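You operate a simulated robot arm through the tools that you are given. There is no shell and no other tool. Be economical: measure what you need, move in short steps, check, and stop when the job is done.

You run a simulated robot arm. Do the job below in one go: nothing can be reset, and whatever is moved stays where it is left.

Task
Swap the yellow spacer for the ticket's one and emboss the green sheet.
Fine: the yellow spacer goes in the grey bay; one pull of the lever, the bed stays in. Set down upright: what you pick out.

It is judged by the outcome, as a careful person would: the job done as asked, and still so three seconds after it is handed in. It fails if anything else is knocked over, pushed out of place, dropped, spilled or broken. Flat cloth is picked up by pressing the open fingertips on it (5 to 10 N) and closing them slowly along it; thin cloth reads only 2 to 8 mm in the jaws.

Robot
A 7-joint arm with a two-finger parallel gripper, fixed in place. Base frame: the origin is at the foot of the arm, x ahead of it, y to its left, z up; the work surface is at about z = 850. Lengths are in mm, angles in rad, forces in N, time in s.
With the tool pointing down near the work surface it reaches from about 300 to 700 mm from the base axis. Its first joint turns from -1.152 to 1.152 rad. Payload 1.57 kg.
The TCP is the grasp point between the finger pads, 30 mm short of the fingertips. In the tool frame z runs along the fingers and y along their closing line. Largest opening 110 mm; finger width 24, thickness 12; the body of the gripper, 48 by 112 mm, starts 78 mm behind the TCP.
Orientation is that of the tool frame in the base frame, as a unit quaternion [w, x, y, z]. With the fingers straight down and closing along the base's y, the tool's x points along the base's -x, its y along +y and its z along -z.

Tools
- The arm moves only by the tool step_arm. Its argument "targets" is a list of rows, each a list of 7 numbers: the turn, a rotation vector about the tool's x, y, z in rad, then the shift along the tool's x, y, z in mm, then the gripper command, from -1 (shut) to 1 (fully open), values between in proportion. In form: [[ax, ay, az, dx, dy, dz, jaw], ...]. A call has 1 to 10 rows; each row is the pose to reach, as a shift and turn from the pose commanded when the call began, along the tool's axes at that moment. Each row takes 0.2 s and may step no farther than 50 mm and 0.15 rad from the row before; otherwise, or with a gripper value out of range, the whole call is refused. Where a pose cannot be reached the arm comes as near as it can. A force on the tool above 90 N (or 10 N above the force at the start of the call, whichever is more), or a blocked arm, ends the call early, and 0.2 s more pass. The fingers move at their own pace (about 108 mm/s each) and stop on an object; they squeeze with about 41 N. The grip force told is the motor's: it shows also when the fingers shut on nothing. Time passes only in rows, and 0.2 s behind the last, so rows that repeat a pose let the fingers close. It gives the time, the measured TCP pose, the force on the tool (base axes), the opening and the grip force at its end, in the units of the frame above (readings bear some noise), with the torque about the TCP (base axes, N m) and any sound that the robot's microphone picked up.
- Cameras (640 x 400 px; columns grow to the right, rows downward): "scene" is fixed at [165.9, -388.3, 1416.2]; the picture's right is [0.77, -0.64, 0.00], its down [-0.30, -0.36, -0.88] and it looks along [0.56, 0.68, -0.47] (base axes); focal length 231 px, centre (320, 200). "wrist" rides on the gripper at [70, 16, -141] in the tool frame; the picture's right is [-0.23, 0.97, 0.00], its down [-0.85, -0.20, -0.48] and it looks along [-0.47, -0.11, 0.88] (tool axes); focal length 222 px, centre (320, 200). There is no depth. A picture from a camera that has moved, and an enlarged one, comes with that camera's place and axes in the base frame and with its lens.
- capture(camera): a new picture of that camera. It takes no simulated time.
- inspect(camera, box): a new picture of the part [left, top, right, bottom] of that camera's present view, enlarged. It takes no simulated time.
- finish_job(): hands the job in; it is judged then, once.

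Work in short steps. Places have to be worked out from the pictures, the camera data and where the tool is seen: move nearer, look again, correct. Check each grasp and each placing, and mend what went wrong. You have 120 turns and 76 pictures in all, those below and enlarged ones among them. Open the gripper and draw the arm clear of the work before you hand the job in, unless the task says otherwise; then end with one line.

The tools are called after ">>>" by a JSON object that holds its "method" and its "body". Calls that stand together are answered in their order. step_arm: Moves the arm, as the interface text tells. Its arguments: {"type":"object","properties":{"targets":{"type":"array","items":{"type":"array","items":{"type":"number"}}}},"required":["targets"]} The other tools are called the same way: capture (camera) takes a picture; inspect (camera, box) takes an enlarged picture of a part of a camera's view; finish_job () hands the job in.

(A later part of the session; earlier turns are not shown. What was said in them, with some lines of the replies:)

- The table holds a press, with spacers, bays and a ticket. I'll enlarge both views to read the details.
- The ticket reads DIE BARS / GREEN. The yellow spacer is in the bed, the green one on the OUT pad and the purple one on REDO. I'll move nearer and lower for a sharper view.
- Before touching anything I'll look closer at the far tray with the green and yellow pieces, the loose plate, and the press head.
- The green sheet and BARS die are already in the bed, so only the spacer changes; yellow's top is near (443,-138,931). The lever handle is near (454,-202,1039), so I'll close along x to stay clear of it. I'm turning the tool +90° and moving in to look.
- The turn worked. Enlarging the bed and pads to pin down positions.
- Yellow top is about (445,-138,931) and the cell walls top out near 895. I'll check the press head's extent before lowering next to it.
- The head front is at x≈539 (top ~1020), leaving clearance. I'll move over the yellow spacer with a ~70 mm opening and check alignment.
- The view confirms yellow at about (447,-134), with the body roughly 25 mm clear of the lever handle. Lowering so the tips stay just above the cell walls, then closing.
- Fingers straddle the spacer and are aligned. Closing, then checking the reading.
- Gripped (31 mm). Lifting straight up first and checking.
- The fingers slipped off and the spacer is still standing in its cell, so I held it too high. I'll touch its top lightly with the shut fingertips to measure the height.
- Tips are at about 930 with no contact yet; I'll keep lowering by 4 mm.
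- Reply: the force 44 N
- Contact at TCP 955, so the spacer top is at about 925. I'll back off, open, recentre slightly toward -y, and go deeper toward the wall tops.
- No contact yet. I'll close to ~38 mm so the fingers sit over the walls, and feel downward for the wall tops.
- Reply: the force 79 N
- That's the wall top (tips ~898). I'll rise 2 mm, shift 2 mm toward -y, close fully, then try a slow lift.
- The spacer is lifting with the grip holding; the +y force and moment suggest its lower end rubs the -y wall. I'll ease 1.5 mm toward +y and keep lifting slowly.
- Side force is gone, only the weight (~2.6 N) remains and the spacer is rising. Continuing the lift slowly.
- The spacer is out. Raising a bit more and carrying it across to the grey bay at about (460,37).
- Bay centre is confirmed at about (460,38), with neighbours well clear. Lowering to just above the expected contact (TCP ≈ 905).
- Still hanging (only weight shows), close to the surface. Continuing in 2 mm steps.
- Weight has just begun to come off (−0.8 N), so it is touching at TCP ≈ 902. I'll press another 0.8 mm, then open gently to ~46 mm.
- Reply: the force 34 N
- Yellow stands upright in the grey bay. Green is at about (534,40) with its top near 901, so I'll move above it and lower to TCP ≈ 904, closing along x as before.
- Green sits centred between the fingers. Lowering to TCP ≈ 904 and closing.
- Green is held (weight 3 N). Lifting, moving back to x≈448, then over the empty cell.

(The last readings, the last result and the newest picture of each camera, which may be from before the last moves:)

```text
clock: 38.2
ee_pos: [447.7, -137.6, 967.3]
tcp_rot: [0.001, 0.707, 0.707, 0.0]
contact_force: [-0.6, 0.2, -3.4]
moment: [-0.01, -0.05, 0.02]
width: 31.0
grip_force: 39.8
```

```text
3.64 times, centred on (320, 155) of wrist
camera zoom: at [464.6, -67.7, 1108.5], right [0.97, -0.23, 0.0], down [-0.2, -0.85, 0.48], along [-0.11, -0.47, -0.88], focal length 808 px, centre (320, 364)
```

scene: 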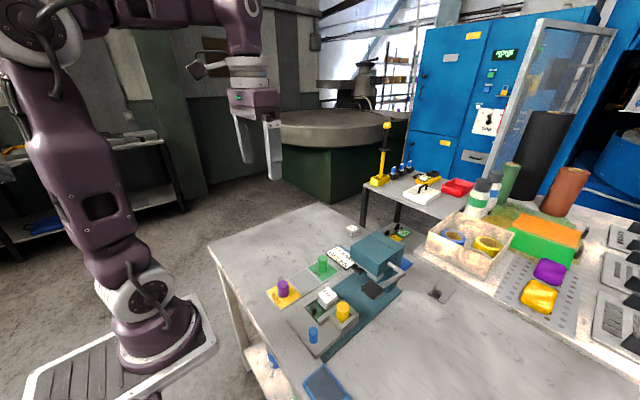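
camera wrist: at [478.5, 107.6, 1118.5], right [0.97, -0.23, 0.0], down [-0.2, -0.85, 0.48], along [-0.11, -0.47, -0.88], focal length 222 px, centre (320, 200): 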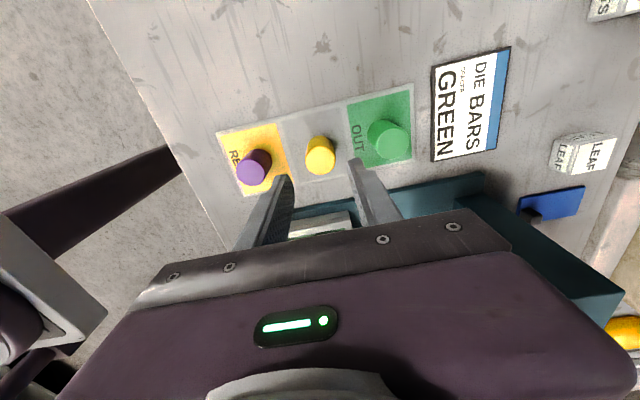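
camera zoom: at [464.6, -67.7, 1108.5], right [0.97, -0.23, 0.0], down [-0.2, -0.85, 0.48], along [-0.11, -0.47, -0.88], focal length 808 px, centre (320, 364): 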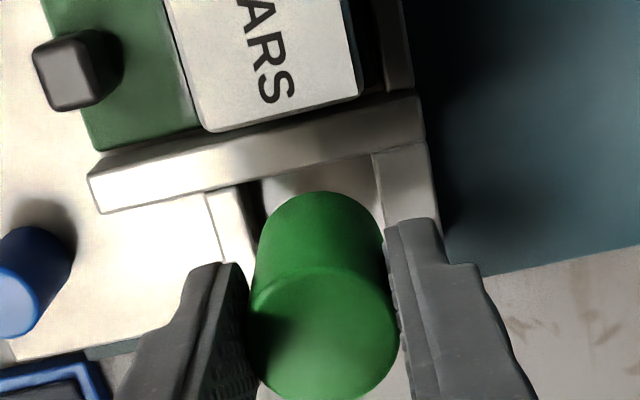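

By the wrist view the cell spans x 431–466 with its +y edge at −123. The held green is centred in x but about 2 mm too far +y, so I'll shift −2 mm in y and lower to just above the rim.

>>> {"method": "step_arm", "body": {"targets": [[0, 0, 0, -2, 0, 0, -1], [0, 0, 0, -2, 0, 8, -1], [0, 0, 0, -2, 0, 13, -1], [0, 0, 0, -2, 0, 13, -1]]}}

>>> {"method": "step_arm", "body": {"targets": [[0, 0, 0, 0, 0, 3, -1], [0, 0, 0, 0, 0, 3, -1]]}}

>>> {"method": "step_arm", "body": {"targets": [[0, 0, 0, 0, 0, 3, -1], [0, 0, 0, 0, 0, 3, -1]]}}

>>> {"method": "inspect", "body": {"camera": "scene", "box": [310, 265, 380, 335]}}

```text
clock: 39.2
ee_pos: [447.5, -138.9, 954.2]
tcp_rot: [-0.001, 0.707, 0.707, 0.0]
contact_force: [-0.1, -0.1, -2.7]
moment: [-0.02, -0.01, -0.04]
width: 31.0
grip_force: 40.2
```

```text
clock: 39.8
ee_pos: [448.0, -138.6, 952.2]
tcp_rot: [0.0, 0.707, 0.707, 0.0]
contact_force: [0.7, -0.2, -2.9]
moment: [0.03, 0.01, 0.01]
width: 31.0
grip_force: 39.9
```

```text
clock: 40.4
ee_pos: [450.3, -140.0, 948.9]
tcp_rot: [0.0, 0.707, 0.708, 0.0]
contact_force: [-0.4, -0.4, -3.3]
moment: [0.02, -0.03, 0.01]
width: 30.9
grip_force: 39.3
```

```text
5.71 times, centred on (345, 300) of scene
camera zoom: at [166.0, -388.4, 1416.2], right [0.77, -0.64, 0.0], down [-0.3, -0.36, -0.88], along [0.56, 0.68, -0.47], focal length 1319 px, centre (177, -371)
```

zoom: 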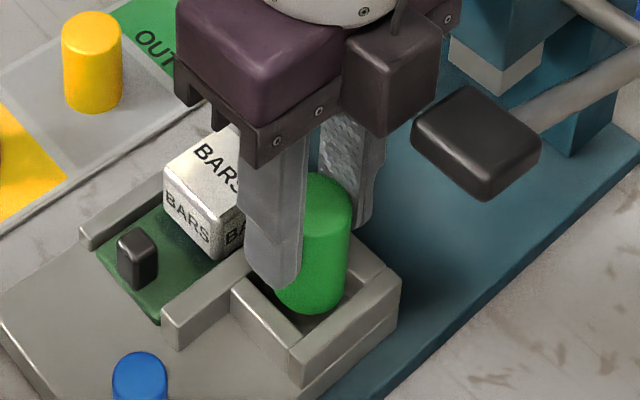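

Entering without contact. Continuing down in 3 mm steps and watching the force.

>>> {"method": "step_arm", "body": {"targets": [[0, 0, 0, 0, 0, 3, -1], [0, 0, 0, 0, 0, 3, -1]]}}

>>> {"method": "step_arm", "body": {"targets": [[0, 0, 0, 0, 0, 3, -1], [0, 0, 0, 0, 0, 3, -1]]}}

>>> {"method": "step_arm", "body": {"targets": [[0, 0, 0, 0, 0, 3, -1], [0, 0, 0, 0, 0, 3, -1]]}}

```text
clock: 41.0
ee_pos: [448.8, -138.0, 946.2]
tcp_rot: [0.0, 0.707, 0.707, 0.0]
contact_force: [-0.4, 0.4, -2.3]
moment: [0.0, 0.0, 0.02]
width: 31.0
grip_force: 39.8
```

```text
clock: 41.6
ee_pos: [448.9, -138.9, 943.3]
tcp_rot: [0.0, 0.707, 0.707, -0.001]
contact_force: [0.0, -0.2, -2.8]
moment: [-0.03, -0.01, -0.02]
width: 30.7
grip_force: 39.7
```

```text
clock: 42.2
ee_pos: [450.4, -138.0, 940.3]
tcp_rot: [0.0, 0.707, 0.707, 0.0]
contact_force: [0.1, -0.5, -2.5]
moment: [0.06, -0.02, 0.0]
width: 31.0
grip_force: 39.8
```

>>> {"method": "step_arm", "body": {"targets": [[0, 0, 0, 0, 0, 3, -1], [0, 0, 0, 0, 0, 3, -1]]}}

>>> {"method": "step_arm", "body": {"targets": [[0, 0, 0, 0, 0, 2, -1], [0, 0, 0, 0, 0, 2, -1]]}}

>>> {"method": "step_arm", "body": {"targets": [[0, 0, 0, 0, 0, 1.5, -1], [0, 0, 0, 0, 0, 1.5, -1]]}}

```text
clock: 42.8
ee_pos: [449.5, -139.5, 937.6]
tcp_rot: [-0.001, 0.707, 0.707, 0.0]
contact_force: [0.6, 0.7, -2.2]
moment: [0.01, -0.02, 0.01]
width: 31.1
grip_force: 39.7
```

```text
clock: 43.4
ee_pos: [449.4, -139.6, 935.1]
tcp_rot: [0.0, 0.706, 0.708, 0.001]
contact_force: [0.2, -0.5, -2.9]
moment: [0.03, 0.0, 0.0]
width: 31.0
grip_force: 39.8
```

```text
clock: 44.0
ee_pos: [448.9, -138.4, 933.0]
tcp_rot: [0.0, 0.707, 0.707, 0.0]
contact_force: [0.4, 0.5, -2.7]
moment: [-0.02, -0.05, 0.01]
width: 31.1
grip_force: 40.2
```

Almost at the expected seat (≈932). I'll feel for the floor in 1 mm steps.

>>> {"method": "step_arm", "body": {"targets": [[0, 0, 0, 0, 0, 1.2, -1], [0, 0, 0, 0, 0, 1.2, -1]]}}

>>> {"method": "step_arm", "body": {"targets": [[0, 0, 0, 0, 0, 1, -1], [0, 0, 0, 0, 0, 1, -1]]}}

```text
clock: 44.6
ee_pos: [449.0, -140.0, 933.3]
tcp_rot: [0.001, 0.707, 0.707, 0.001]
contact_force: [-1.2, 3.5, 11.8]
moment: [0.11, 0.03, -0.02]
width: 31.0
grip_force: 39.8
```

```text
clock: 45.2
ee_pos: [449.2, -138.4, 931.7]
tcp_rot: [0.001, 0.707, 0.707, 0.001]
contact_force: [-1.0, 5.4, 26.3]
moment: [0.2, -0.06, 0.1]
width: 31.0
grip_force: 40.0
```

Seated on the floor (26 N). Opening and rising straight up, then checking.

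>>> {"method": "step_arm", "body": {"targets": [[0, 0, 0, 0, 0, -0.8, -1], [0, 0, 0, 0, 0, -0.8, -0.4], [0, 0, 0, 0, 0, -0.8, -0.2], [0, 0, 0, 0, 0, -0.8, -0.15], [0, 0, 0, 0, 0, -0.8, -0.15]]}}

>>> {"method": "step_arm", "body": {"targets": [[0, 0, 0, 0, 0, -10, -0.15], [0, 0, 0, 0, 0, -40, -0.15], [0, 0, 0, 0, 0, -75, -0.15], [0, 0, 0, 30, 0, -110, -0.15], [0, 0, 0, 60, 0, -110, -0.15], [0, 0, 0, 80, 0, -110, -0.15]]}}

>>> {"method": "inspect", "body": {"camera": "scene", "box": [290, 240, 420, 350]}}

>>> {"method": "inspect", "body": {"camera": "wrist", "box": [220, 100, 420, 220]}}

```text
clock: 46.4
ee_pos: [447.3, -138.7, 932.7]
tcp_rot: [0.0, 0.707, 0.707, -0.001]
contact_force: [-1.0, 0.8, -1.3]
moment: [0.01, 0.03, -0.03]
width: 46.7
grip_force: 0.1
```

```text
clock: 47.8
ee_pos: [447.5, -58.8, 1042.0]
tcp_rot: [0.0, 0.708, 0.706, 0.0]
contact_force: [-0.2, 0.0, -1.0]
moment: [-0.01, -0.02, -0.02]
width: 46.7
grip_force: 0.1
```

```text
3.64 times, centred on (355, 295) of scene
camera zoom: at [165.9, -388.4, 1416.2], right [0.77, -0.64, 0.0], down [-0.3, -0.36, -0.88], along [0.56, 0.68, -0.47], focal length 839 px, centre (193, -146)
```

zoom: 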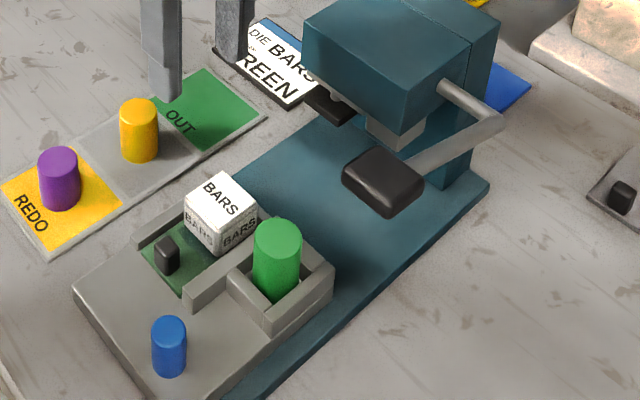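

```text
3.20 times, centred on (320, 160) of wrist
camera zoom: at [465.2, 11.1, 1183.4], right [0.97, -0.23, 0.0], down [-0.2, -0.85, 0.48], along [-0.11, -0.47, -0.88], focal length 711 px, centre (320, 328)
```

zoom: 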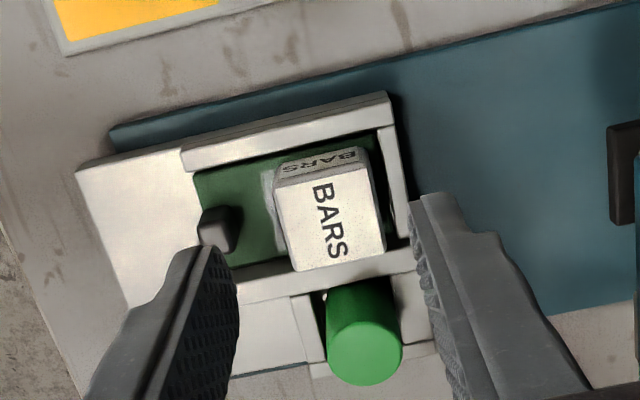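

Green is upright in the cell and yellow in the grey bay. Next I push the bed in with shut fingers against the middle of its front edge (x≈341, y≈-107), so I'm moving to a point in front of it.

>>> {"method": "step_arm", "body": {"targets": [[0, 0, 0, -8, -23, 0, -1], [0, 0, 0, -16, -46, 0, -1], [0, 0, 0, -24, -69, 0, -1], [0, 0, 0, -32, -92, 0, -1], [0, 0, 0, -40, -115, 0, -1], [0, 0, 0, -48, -137, 0, -1], [0, 0, 0, -48, -137, 40, -1], [0, 0, 0, -48, -137, 80, -1], [0, 0, 0, -48, -137, 80, -1]]}}

>>> {"method": "inspect", "body": {"camera": "scene", "box": [250, 250, 390, 370]}}

>>> {"method": "capture", "body": {"camera": "wrist"}}

```text
clock: 49.8
ee_pos: [313.6, -107.8, 961.6]
tcp_rot: [0.0, 0.708, 0.707, 0.0]
contact_force: [0.9, -0.9, -0.4]
moment: [0.03, 0.02, -0.01]
width: 0.1
grip_force: 21.2
```

```text
3.33 times, centred on (320, 310) of scene
camera zoom: at [165.9, -388.4, 1416.2], right [0.77, -0.64, 0.0], down [-0.3, -0.36, -0.88], along [0.56, 0.68, -0.47], focal length 769 px, centre (320, -167)
```

zoom: 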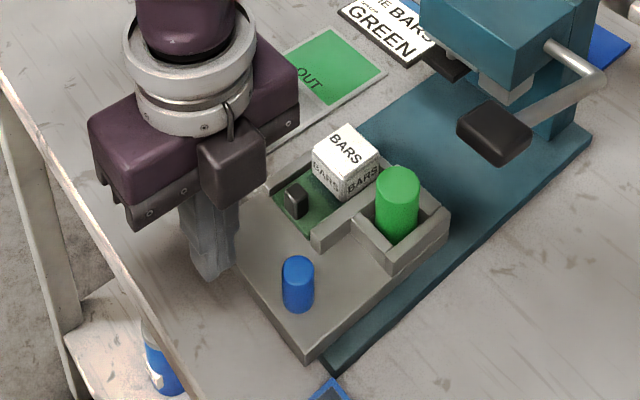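

```text
34 pictures are left
camera wrist: at [329.2, -37.8, 1102.5], right [0.97, -0.23, 0.0], down [-0.2, -0.85, 0.48], along [-0.11, -0.47, -0.88], focal length 222 px, centre (320, 200)
```

wrist: 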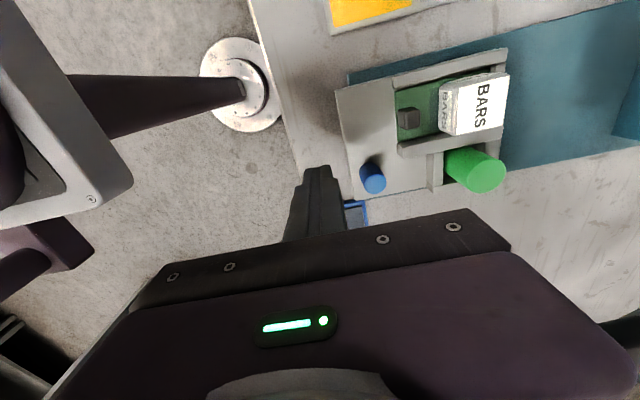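

Finger front face is at about x 326 and the bed edge at about 340. Lowering to TCP 901 (tips 871) with the side view checked.

>>> {"method": "step_arm", "body": {"targets": [[0, 0, 0, 0, 0, 30, -1], [0, 0, 0, 0, 0, 55, -1], [0, 0, 0, 0, 0, 60, -1], [0, 0, 0, 0, 0, 60, -1]]}}

>>> {"method": "inspect", "body": {"camera": "scene", "box": [270, 270, 360, 350]}}

```text
clock: 50.8
ee_pos: [313.1, -105.8, 902.8]
tcp_rot: [0.0, 0.707, 0.707, 0.0]
contact_force: [0.0, -0.5, -1.1]
moment: [0.0, 0.0, 0.01]
width: 0.2
grip_force: 21.3
```

```text
5.00 times, centred on (315, 310) of scene
camera zoom: at [165.9, -388.4, 1416.2], right [0.77, -0.64, 0.0], down [-0.3, -0.36, -0.88], along [0.56, 0.68, -0.47], focal length 1154 px, centre (345, -350)
```

zoom: 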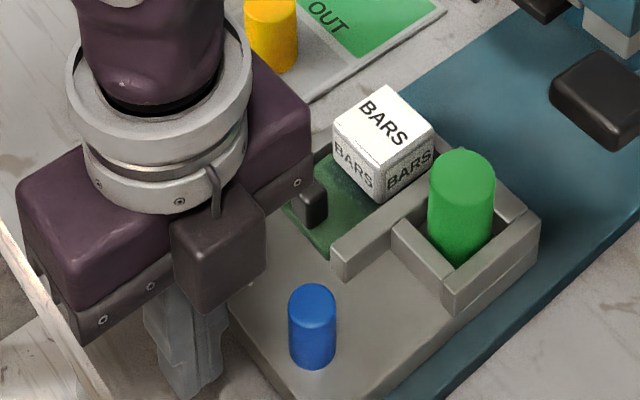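

Lowering 4 mm more and pushing gently along +x, 5 mm per row.

>>> {"method": "step_arm", "body": {"targets": [[0, 0, 0, -1, 0, 4, -1], [0, 0, 0, -1, 5, 4, -1], [0, 0, 0, -1, 10, 4, -1], [0, 0, 0, -1, 15, 4, -1], [0, 0, 0, -1, 20, 4, -1], [0, 0, 0, -1, 25, 4, -1], [0, 0, 0, -1, 30, 4, -1]]}}

>>> {"method": "inspect", "body": {"camera": "scene", "box": [280, 250, 400, 350]}}

```text
clock: 52.4
ee_pos: [341.8, -106.9, 898.2]
tcp_rot: [0.0, 0.707, 0.707, 0.0]
contact_force: [-1.3, -0.1, 0.8]
moment: [-0.01, 0.02, -0.01]
width: 0.1
grip_force: 20.9
```

```text
4.00 times, centred on (340, 300) of scene
camera zoom: at [165.9, -388.3, 1416.2], right [0.77, -0.64, 0.0], down [-0.3, -0.36, -0.88], along [0.56, 0.68, -0.47], focal length 923 px, centre (240, -200)
```

zoom: 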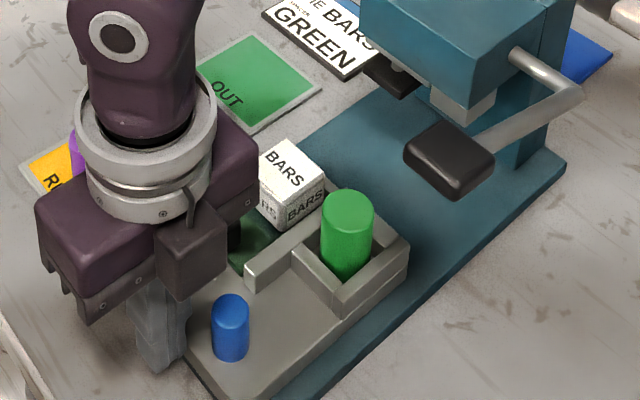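

The bed slides freely and the spacer and die stay put. Continuing the push.

>>> {"method": "step_arm", "body": {"targets": [[0, 0, 0, 0, 5, 0, -1], [0, 0, 0, 0, 10, 0, -1], [0, 0, 0, 0, 15, 0, -1], [0, 0, 0, 0, 20, 0, -1], [0, 0, 0, 0, 25, 0, -1], [0, 0, 0, 0, 30, 0, -1], [0, 0, 0, 0, 35, 0, -1], [0, 0, 0, 0, 40, 0, -1], [0, 0, 0, 0, 45, 0, -1], [0, 0, 0, 0, 50, 0, -1]]}}

>>> {"method": "inspect", "body": {"camera": "scene", "box": [290, 230, 420, 340]}}

```text
clock: 54.6
ee_pos: [391.5, -108.0, 898.6]
tcp_rot: [0.0, 0.707, 0.707, 0.0]
contact_force: [-0.4, 0.5, -0.6]
moment: [0.03, -0.01, -0.02]
width: 0.1
grip_force: 21.3
```

```text
3.64 times, centred on (355, 285) of scene
camera zoom: at [165.9, -388.3, 1416.2], right [0.77, -0.64, 0.0], down [-0.3, -0.36, -0.88], along [0.56, 0.68, -0.47], focal length 839 px, centre (193, -109)
```

zoom: 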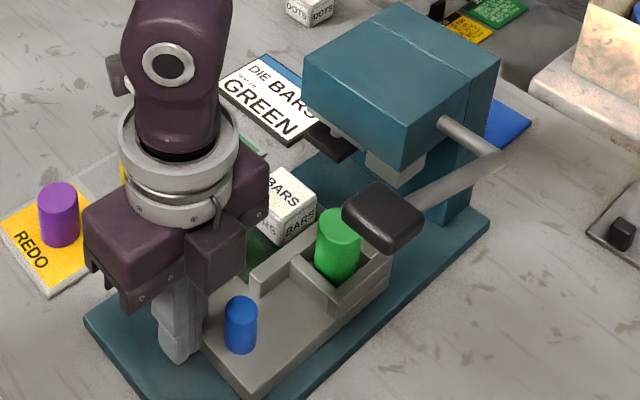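

Moved ~64 mm smoothly. Continuing with another 45 mm.

>>> {"method": "step_arm", "body": {"targets": [[0, 0, 0, 0, 5, 0, -1], [0, 0, 0, 0, 10, 0, -1], [0, 0, 0, 0, 15, 0, -1], [0, 0, 0, 0, 20, 0, -1], [0, 0, 0, 0, 25, 0, -1], [0, 0, 0, 0, 30, 0, -1], [0, 0, 0, 0, 35, 0, -1], [0, 0, 0, 0, 40, 0, -1], [0, 0, 0, 0, 45, 0, -1]]}}

>>> {"method": "inspect", "body": {"camera": "scene", "box": [290, 230, 420, 340]}}

```text
clock: 56.6
ee_pos: [437.5, -107.7, 898.4]
tcp_rot: [0.0, 0.707, 0.707, 0.0]
contact_force: [0.0, 0.9, 0.2]
moment: [0.01, 0.02, 0.02]
width: 0.1
grip_force: 21.1
```

```text
3.64 times, centred on (355, 285) of scene
camera zoom: at [165.9, -388.3, 1416.2], right [0.77, -0.64, 0.0], down [-0.3, -0.36, -0.88], along [0.56, 0.68, -0.47], focal length 839 px, centre (193, -109)
```

zoom: 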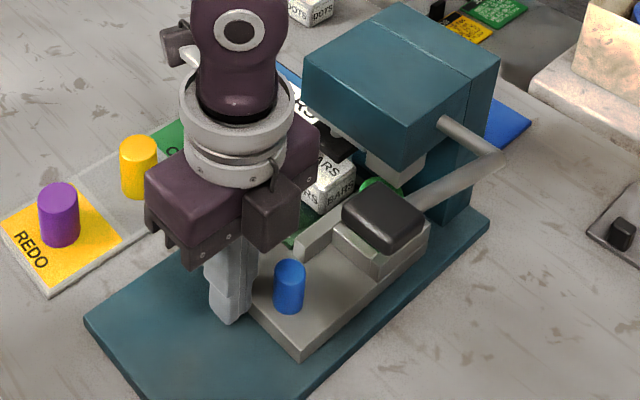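

Bed front is at about x 449 with no stop felt yet. Continuing in smaller steps, watching for the stop.

>>> {"method": "step_arm", "body": {"targets": [[0, 0, 0, 0, 4, 0, -1], [0, 0, 0, 0, 8, 0, -1], [0, 0, 0, 0, 12, 0, -1], [0, 0, 0, 0, 16, 0, -1], [0, 0, 0, 0, 16, 0, -1]]}}

>>> {"method": "step_arm", "body": {"targets": [[0, 0, 0, 0, 3, 0, -1], [0, 0, 0, 0, 6, 0, -1], [0, 0, 0, 0, 6, 0, -1]]}}

>>> {"method": "inspect", "body": {"camera": "scene", "box": [310, 230, 420, 330]}}

```text
clock: 57.8
ee_pos: [450.4, -109.0, 898.6]
tcp_rot: [-0.001, 0.707, 0.707, -0.001]
contact_force: [-27.7, -4.7, 12.5]
moment: [0.05, 0.38, 0.28]
width: 0.0
grip_force: 21.3
```

```text
clock: 58.6
ee_pos: [451.6, -107.9, 897.0]
tcp_rot: [-0.008, 0.708, 0.706, -0.004]
contact_force: [-62.5, -17.0, 8.0]
moment: [-0.21, 0.98, 0.54]
width: 0.1
grip_force: 21.5
```

```text
4.00 times, centred on (365, 280) of scene
camera zoom: at [164.2, -388.8, 1416.3], right [0.77, -0.64, 0.0], down [-0.3, -0.36, -0.88], along [0.56, 0.68, -0.47], focal length 923 px, centre (140, -120)
```

zoom: 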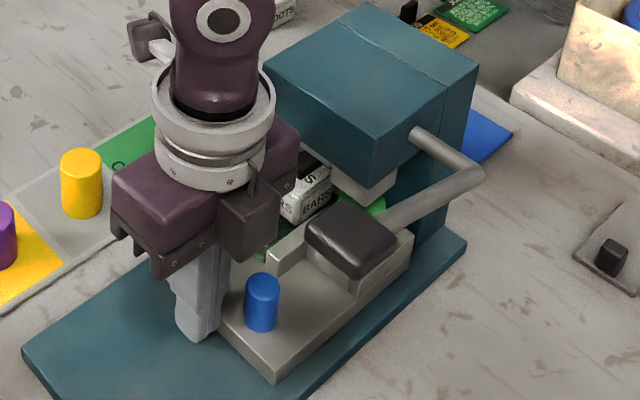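

A firm stop at bed front x≈463 (62 N). I'll back off and check whether it's the true end stop or something is catching under the head.

>>> {"method": "step_arm", "body": {"targets": [[0, 0, 0, 0, -10, 0, -1], [0, 0, 0, 0, -35, 0, -1], [0, 0, 0, 0, -70, -20, -1], [0, 0, 0, 0, -110, -40, -1], [0, 0, 0, 0, -140, -60, -1], [0, 0, 0, 0, -140, -60, -1]]}}

>>> {"method": "inspect", "body": {"camera": "scene", "box": [325, 235, 425, 325]}}

```text
clock: 60.0
ee_pos: [320.0, -107.6, 959.4]
tcp_rot: [-0.001, 0.707, 0.707, 0.0]
contact_force: [-0.3, 0.2, -0.1]
moment: [-0.01, -0.01, -0.03]
width: 0.0
grip_force: 21.4
```

```text
4.44 times, centred on (375, 280) of scene
camera zoom: at [165.9, -388.3, 1416.2], right [0.77, -0.64, 0.0], down [-0.3, -0.36, -0.88], along [0.56, 0.68, -0.47], focal length 1026 px, centre (76, -156)
```

zoom: 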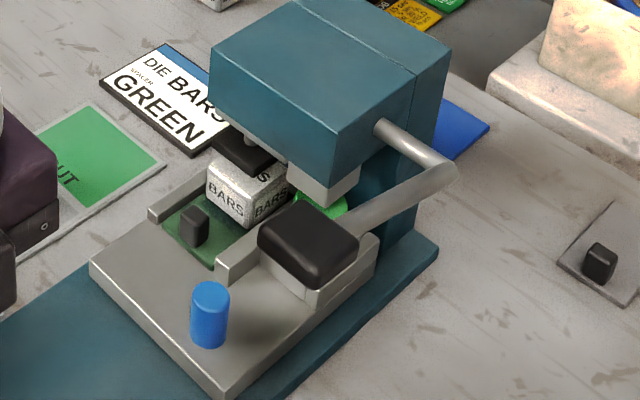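

>>> {"method": "inspect", "body": {"camera": "scene", "box": [360, 255, 410, 305]}}

>>> {"method": "capture", "body": {"camera": "wrist"}}

```text
8.00 times, centred on (385, 280) of scene
camera zoom: at [165.9, -388.3, 1416.2], right [0.77, -0.64, 0.0], down [-0.3, -0.36, -0.88], along [0.56, 0.68, -0.47], focal length 1846 px, centre (-200, -440)
```

zoom: 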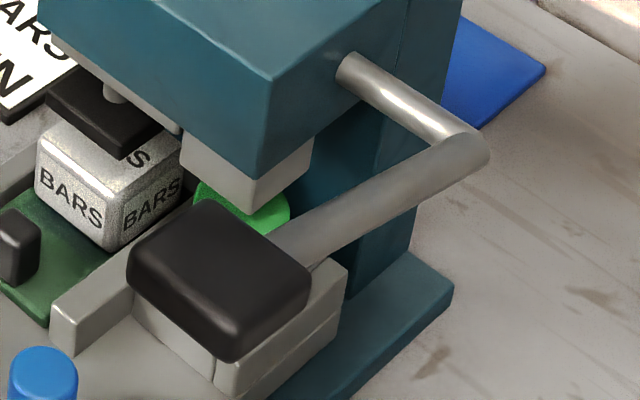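

```text
26 pictures are left
camera wrist: at [336.1, -36.7, 1099.6], right [0.97, -0.23, 0.0], down [-0.2, -0.85, 0.48], along [-0.11, -0.47, -0.88], focal length 222 px, centre (320, 200)
```

wrist: 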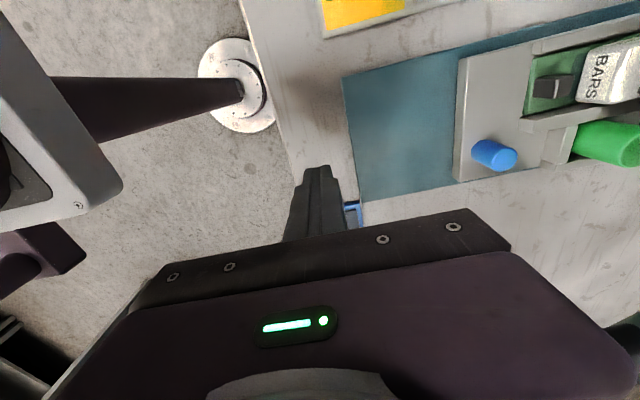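

The end stop is convincing: the die is under the black platen and the spacer under the grey stop block. Lever: axis at about (585, z 995), handle near (455,-201,1039), so pulling means moving it down. I'll rise and look at the handle from the wrist.

>>> {"method": "step_arm", "body": {"targets": [[0, 0, 0, 0, 0, -45, -1], [0, 0, 0, 0, 0, -90, -1], [0, 0, 0, -20, 0, -135, -1], [0, 0, 0, -40, 20, -150, -1], [0, 0, 0, -60, 50, -150, -1], [0, 0, 0, -80, 80, -150, -1], [0, 0, 0, -80, 80, -150, -1]]}}

>>> {"method": "capture", "body": {"camera": "wrist"}}

>>> {"method": "inspect", "body": {"camera": "scene", "box": [320, 220, 420, 320]}}

```text
clock: 61.6
ee_pos: [398.9, -187.9, 1108.2]
tcp_rot: [0.001, 0.708, 0.706, 0.0]
contact_force: [-0.4, 0.3, 0.2]
moment: [0.02, 0.0, 0.01]
width: 0.0
grip_force: 21.7
```

```text
25 pictures are left
camera wrist: at [415.4, -118.4, 1249.9], right [0.97, -0.23, 0.0], down [-0.2, -0.86, 0.48], along [-0.11, -0.47, -0.88], focal length 222 px, centre (320, 200)
```

wrist: 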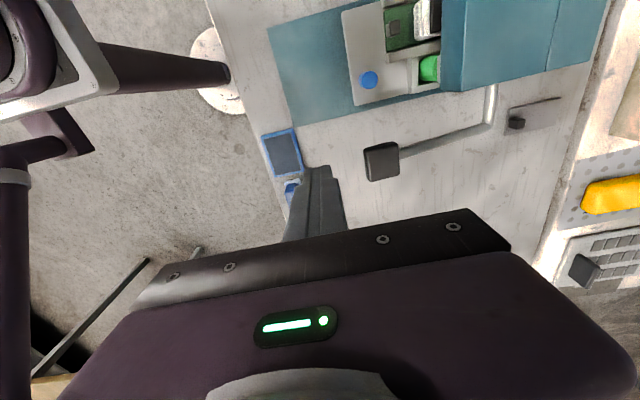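

```text
4.00 times, centred on (370, 270) of scene
camera zoom: at [165.9, -388.4, 1416.2], right [0.77, -0.64, 0.0], down [-0.3, -0.36, -0.88], along [0.56, 0.68, -0.47], focal length 923 px, centre (120, -80)
```

zoom: 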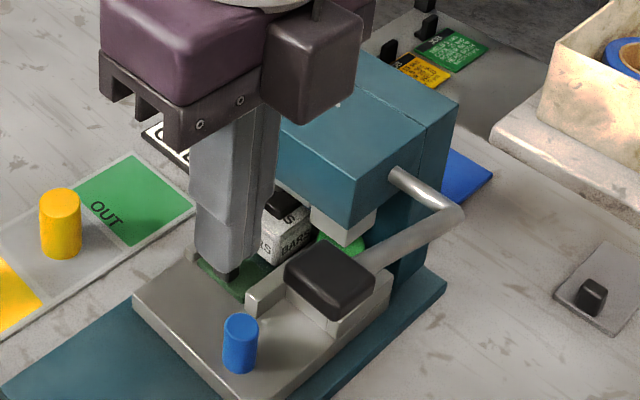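

Both views agree: handle centre (457,-202,1036), lever axis (586, z 992), radius ~136. I'll place the shut fingertips just above the handle.

>>> {"method": "step_arm", "body": {"targets": [[0, 0, 0, -7, 29, 0, -1], [0, 0, 0, -14, 57, 0, -1], [0, 0, 0, -14, 57, 18, -1], [0, 0, 0, -14, 57, 26, -1], [0, 0, 0, -14, 57, 26, -1]]}}

>>> {"method": "inspect", "body": {"camera": "scene", "box": [320, 220, 420, 320]}}

```text
clock: 62.8
ee_pos: [456.2, -203.1, 1082.4]
tcp_rot: [0.0, 0.707, 0.707, 0.0]
contact_force: [-0.1, -0.2, 1.5]
moment: [0.0, -0.01, 0.01]
width: 0.0
grip_force: 21.4
```

```text
4.00 times, centred on (370, 270) of scene
camera zoom: at [165.9, -388.4, 1416.2], right [0.77, -0.64, 0.0], down [-0.3, -0.36, -0.88], along [0.56, 0.68, -0.47], focal length 923 px, centre (120, -80)
```

zoom: 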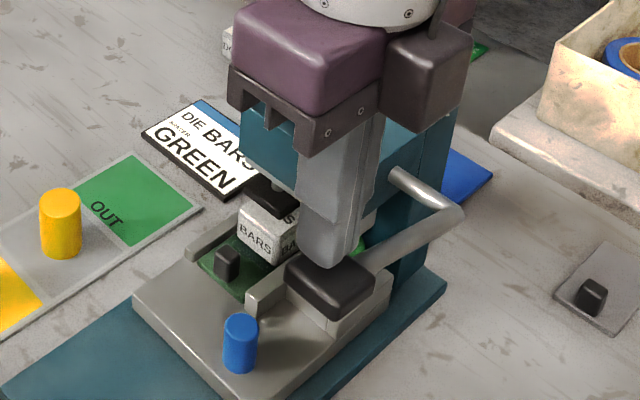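

Tips are right above the handle. Pressing down along the lever's arc in small rows.

>>> {"method": "step_arm", "body": {"targets": [[0, 0, 0, 0, 0, 8, -1], [0, 0, 0, 0, -1, 17, -1], [0, 0, 0, 0, -2, 26, -1], [0, 0, 0, 0, -4, 34, -1], [0, 0, 0, 0, -5, 42, -1], [0, 0, 0, 0, -6, 50, -1]]}}

>>> {"method": "inspect", "body": {"camera": "scene", "box": [320, 220, 420, 320]}}

```text
clock: 64.2
ee_pos: [449.4, -202.1, 1032.5]
tcp_rot: [0.0, 0.708, 0.707, -0.001]
contact_force: [1.4, -0.4, 2.2]
moment: [0.01, -0.07, -0.01]
width: 0.2
grip_force: 20.9
```

```text
4.00 times, centred on (370, 270) of scene
camera zoom: at [165.9, -388.3, 1416.2], right [0.77, -0.64, 0.0], down [-0.3, -0.36, -0.88], along [0.56, 0.68, -0.47], focal length 923 px, centre (120, -80)
```

zoom: 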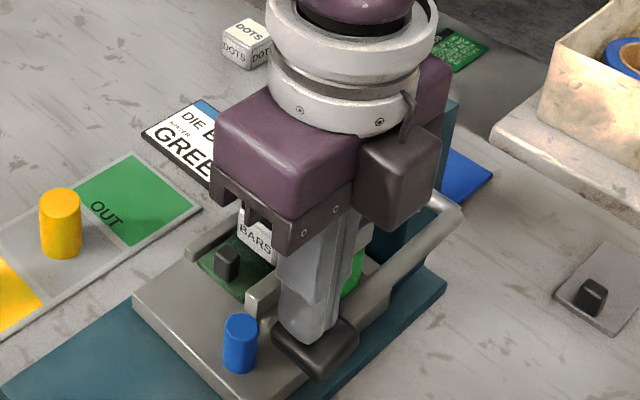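

The lever follows with light force (~2 N), now roughly horizontal. Continuing down the arc.

>>> {"method": "step_arm", "body": {"targets": [[0, 0, 0, 0, 0, 8, -1], [0, 0, 0, 0, 0, 16, -1], [0, 0, 0, 0, 1, 24, -1], [0, 0, 0, 0, 2, 30, -1], [0, 0, 0, 0, 4, 36, -1]]}}

>>> {"method": "inspect", "body": {"camera": "scene", "box": [320, 220, 420, 320]}}

```text
clock: 64.9
ee_pos: [449.1, -202.6, 1023.5]
tcp_rot: [0.004, 0.707, 0.708, 0.002]
contact_force: [-16.9, 13.6, 50.8]
moment: [0.42, -0.02, 0.15]
width: 0.3
grip_force: 21.3
stopped in row 3: the force on the tool passed its limit at 108 N (the readings are from after the stop); the commanded pose is now the measured one
```

```text
4.00 times, centred on (370, 270) of scene
camera zoom: at [164.6, -387.6, 1416.6], right [0.77, -0.64, 0.0], down [-0.3, -0.36, -0.88], along [0.56, 0.68, -0.47], focal length 923 px, centre (120, -80)
```

zoom: 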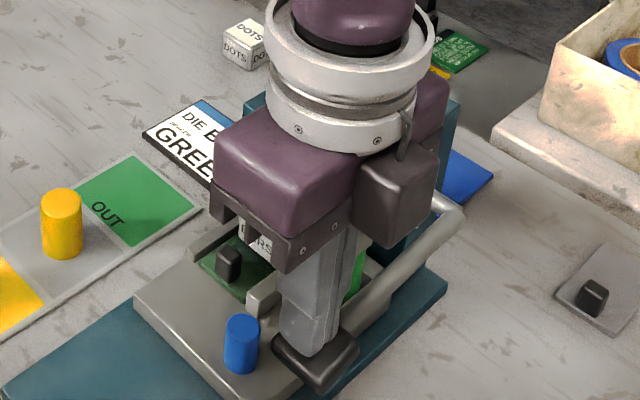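

A hard stop at 108 N, just below horizontal. Before releasing I'll press once more within the same stroke, to be sure it is the end of travel.

>>> {"method": "step_arm", "body": {"targets": [[0, 0, 0, 0, 0, 1.5, -1], [0, 0, 0, 0, 0, 3, -1], [0, 0, 0, 0, 0, 3, -1]]}}

>>> {"method": "inspect", "body": {"camera": "scene", "box": [345, 265, 405, 315]}}

```text
clock: 65.4
ee_pos: [449.4, -203.3, 1023.1]
tcp_rot: [0.004, 0.706, 0.708, 0.004]
contact_force: [-18.0, 12.8, 47.9]
moment: [0.41, 0.02, 0.15]
width: 0.1
grip_force: 21.1
stopped in row 2: the force on the tool passed its limit at 94 N (the readings are from after the stop); the commanded pose is now the measured one
```

```text
8.00 times, centred on (375, 290) of scene
camera zoom: at [164.7, -387.7, 1416.5], right [0.77, -0.64, 0.0], down [-0.3, -0.36, -0.88], along [0.56, 0.68, -0.47], focal length 1846 px, centre (-120, -520)
```

zoom: 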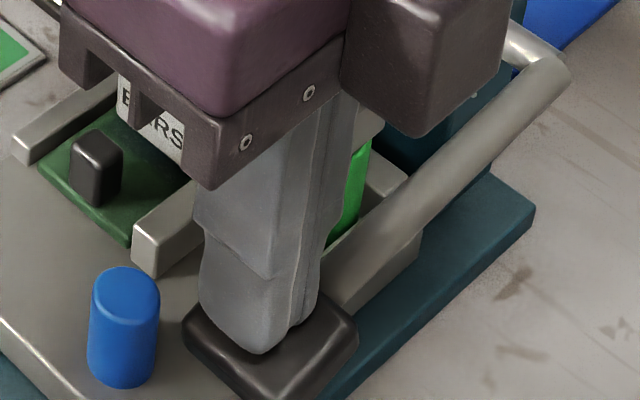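

No further travel, and the moment shows contact only at the fingertips, so the stroke is complete. Rising slowly to see whether the lever returns.

>>> {"method": "step_arm", "body": {"targets": [[0, 0, 0, 0, 0, -6, -1], [0, 0, 0, 0, 1, -14, -1], [0, 0, 0, 0, 2, -22, -1], [0, 0, 0, 0, 4, -32, -1], [0, 0, 0, 0, 6, -42, -1], [0, 0, 0, 0, 8, -52, -1], [0, 0, 0, 0, 8, -70, -1], [0, 0, 0, 0, 8, -90, -1]]}}

>>> {"method": "inspect", "body": {"camera": "scene", "box": [320, 220, 420, 320]}}

```text
clock: 67.2
ee_pos: [457.5, -202.8, 1111.2]
tcp_rot: [0.005, 0.706, 0.708, 0.002]
contact_force: [0.7, -0.1, -0.9]
moment: [0.02, -0.02, 0.01]
width: 0.3
grip_force: 20.5
```

```text
4.00 times, centred on (370, 270) of scene
camera zoom: at [165.9, -388.3, 1416.2], right [0.77, -0.64, 0.0], down [-0.3, -0.36, -0.88], along [0.56, 0.68, -0.47], focal length 923 px, centre (120, -80)
```

zoom: 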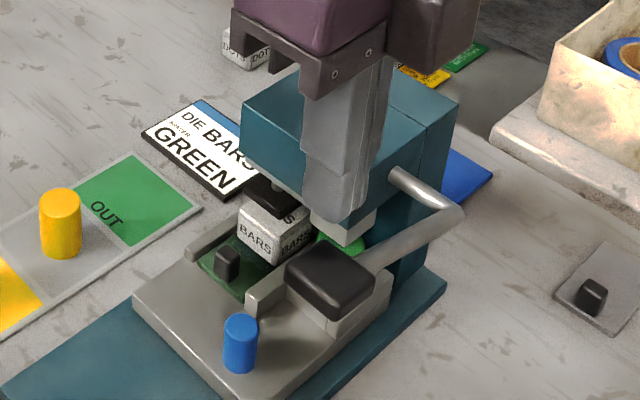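

The lever sprang back up, the bed is still in, and die, spacer and platen look unchanged. Opening the gripper and drawing the arm clear.

>>> {"method": "step_arm", "body": {"targets": [[0, 0, 0, 0, 0, -40, -1], [0, 0, 0, 20, -20, -80, 0], [0, 0, 0, 50, -50, -100, 1], [0, 0, 0, 90, -70, -100, 1], [0, 0, 0, 130, -85, -100, 1], [0, 0, 0, 170, -95, -100, 1], [0, 0, 0, 210, -95, -100, 1], [0, 0, 0, 210, -95, -100, 1]]}}

>>> {"method": "capture", "body": {"camera": "scene"}}

>>> {"method": "inspect", "body": {"camera": "scene", "box": [260, 220, 420, 350]}}

>>> {"method": "capture", "body": {"camera": "wrist"}}

```text
clock: 69.0
ee_pos: [360.0, 5.1, 1210.3]
tcp_rot: [0.005, 0.706, 0.708, 0.002]
contact_force: [-0.1, 0.4, -0.2]
moment: [0.02, -0.01, -0.01]
width: 110.2
grip_force: 0.0
```

```text
18 pictures are left
```

scene: 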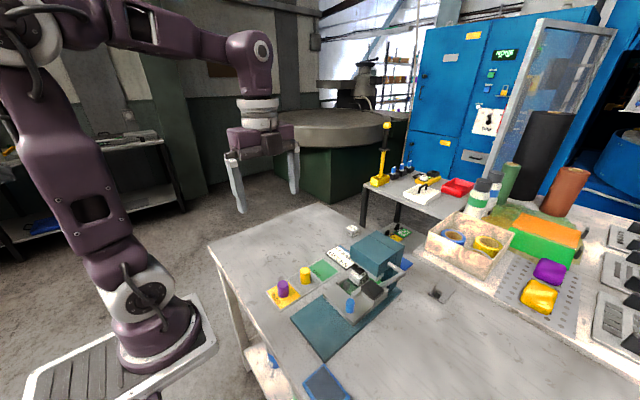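

```text
3.08 times, centred on (340, 285) of scene
camera zoom: at [165.9, -388.3, 1416.2], right [0.77, -0.64, 0.0], down [-0.3, -0.36, -0.88], along [0.56, 0.68, -0.47], focal length 710 px, centre (258, -62)
```

zoom: 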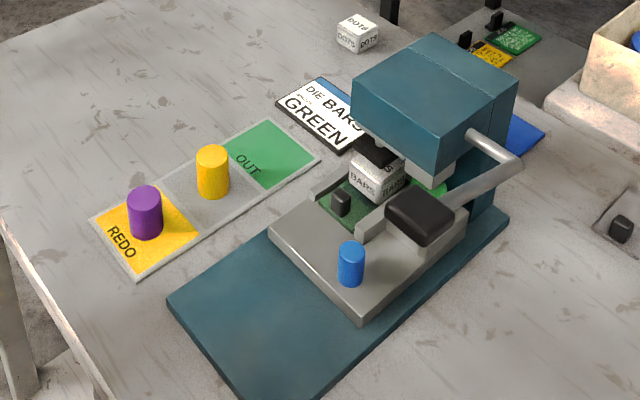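

```text
16 pictures are left
camera wrist: at [376.0, 76.5, 1352.7], right [0.97, -0.23, 0.01], down [-0.2, -0.85, 0.48], along [-0.1, -0.47, -0.88], focal length 222 px, centre (320, 200)
```

wrist: 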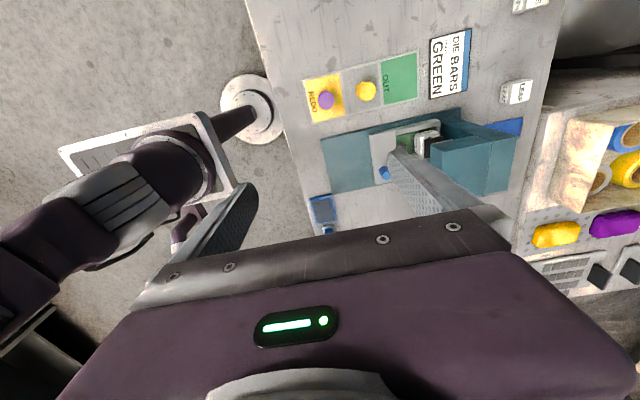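

Everything is as asked: yellow is upright in the grey bay, green is in the bed, the bed is in, the lever was pulled once and is back up, and the arm is clear. Handing in.

>>> {"method": "finish_job", "body": {}}

```text
The job is handed in.
```

I put the ticket's green spacer in the bed and stood the yellow one upright in the grey bay. I then pushed the bed in to its stop and pulled the lever once; the bed is still in, so I haven't seen the emboss itself.
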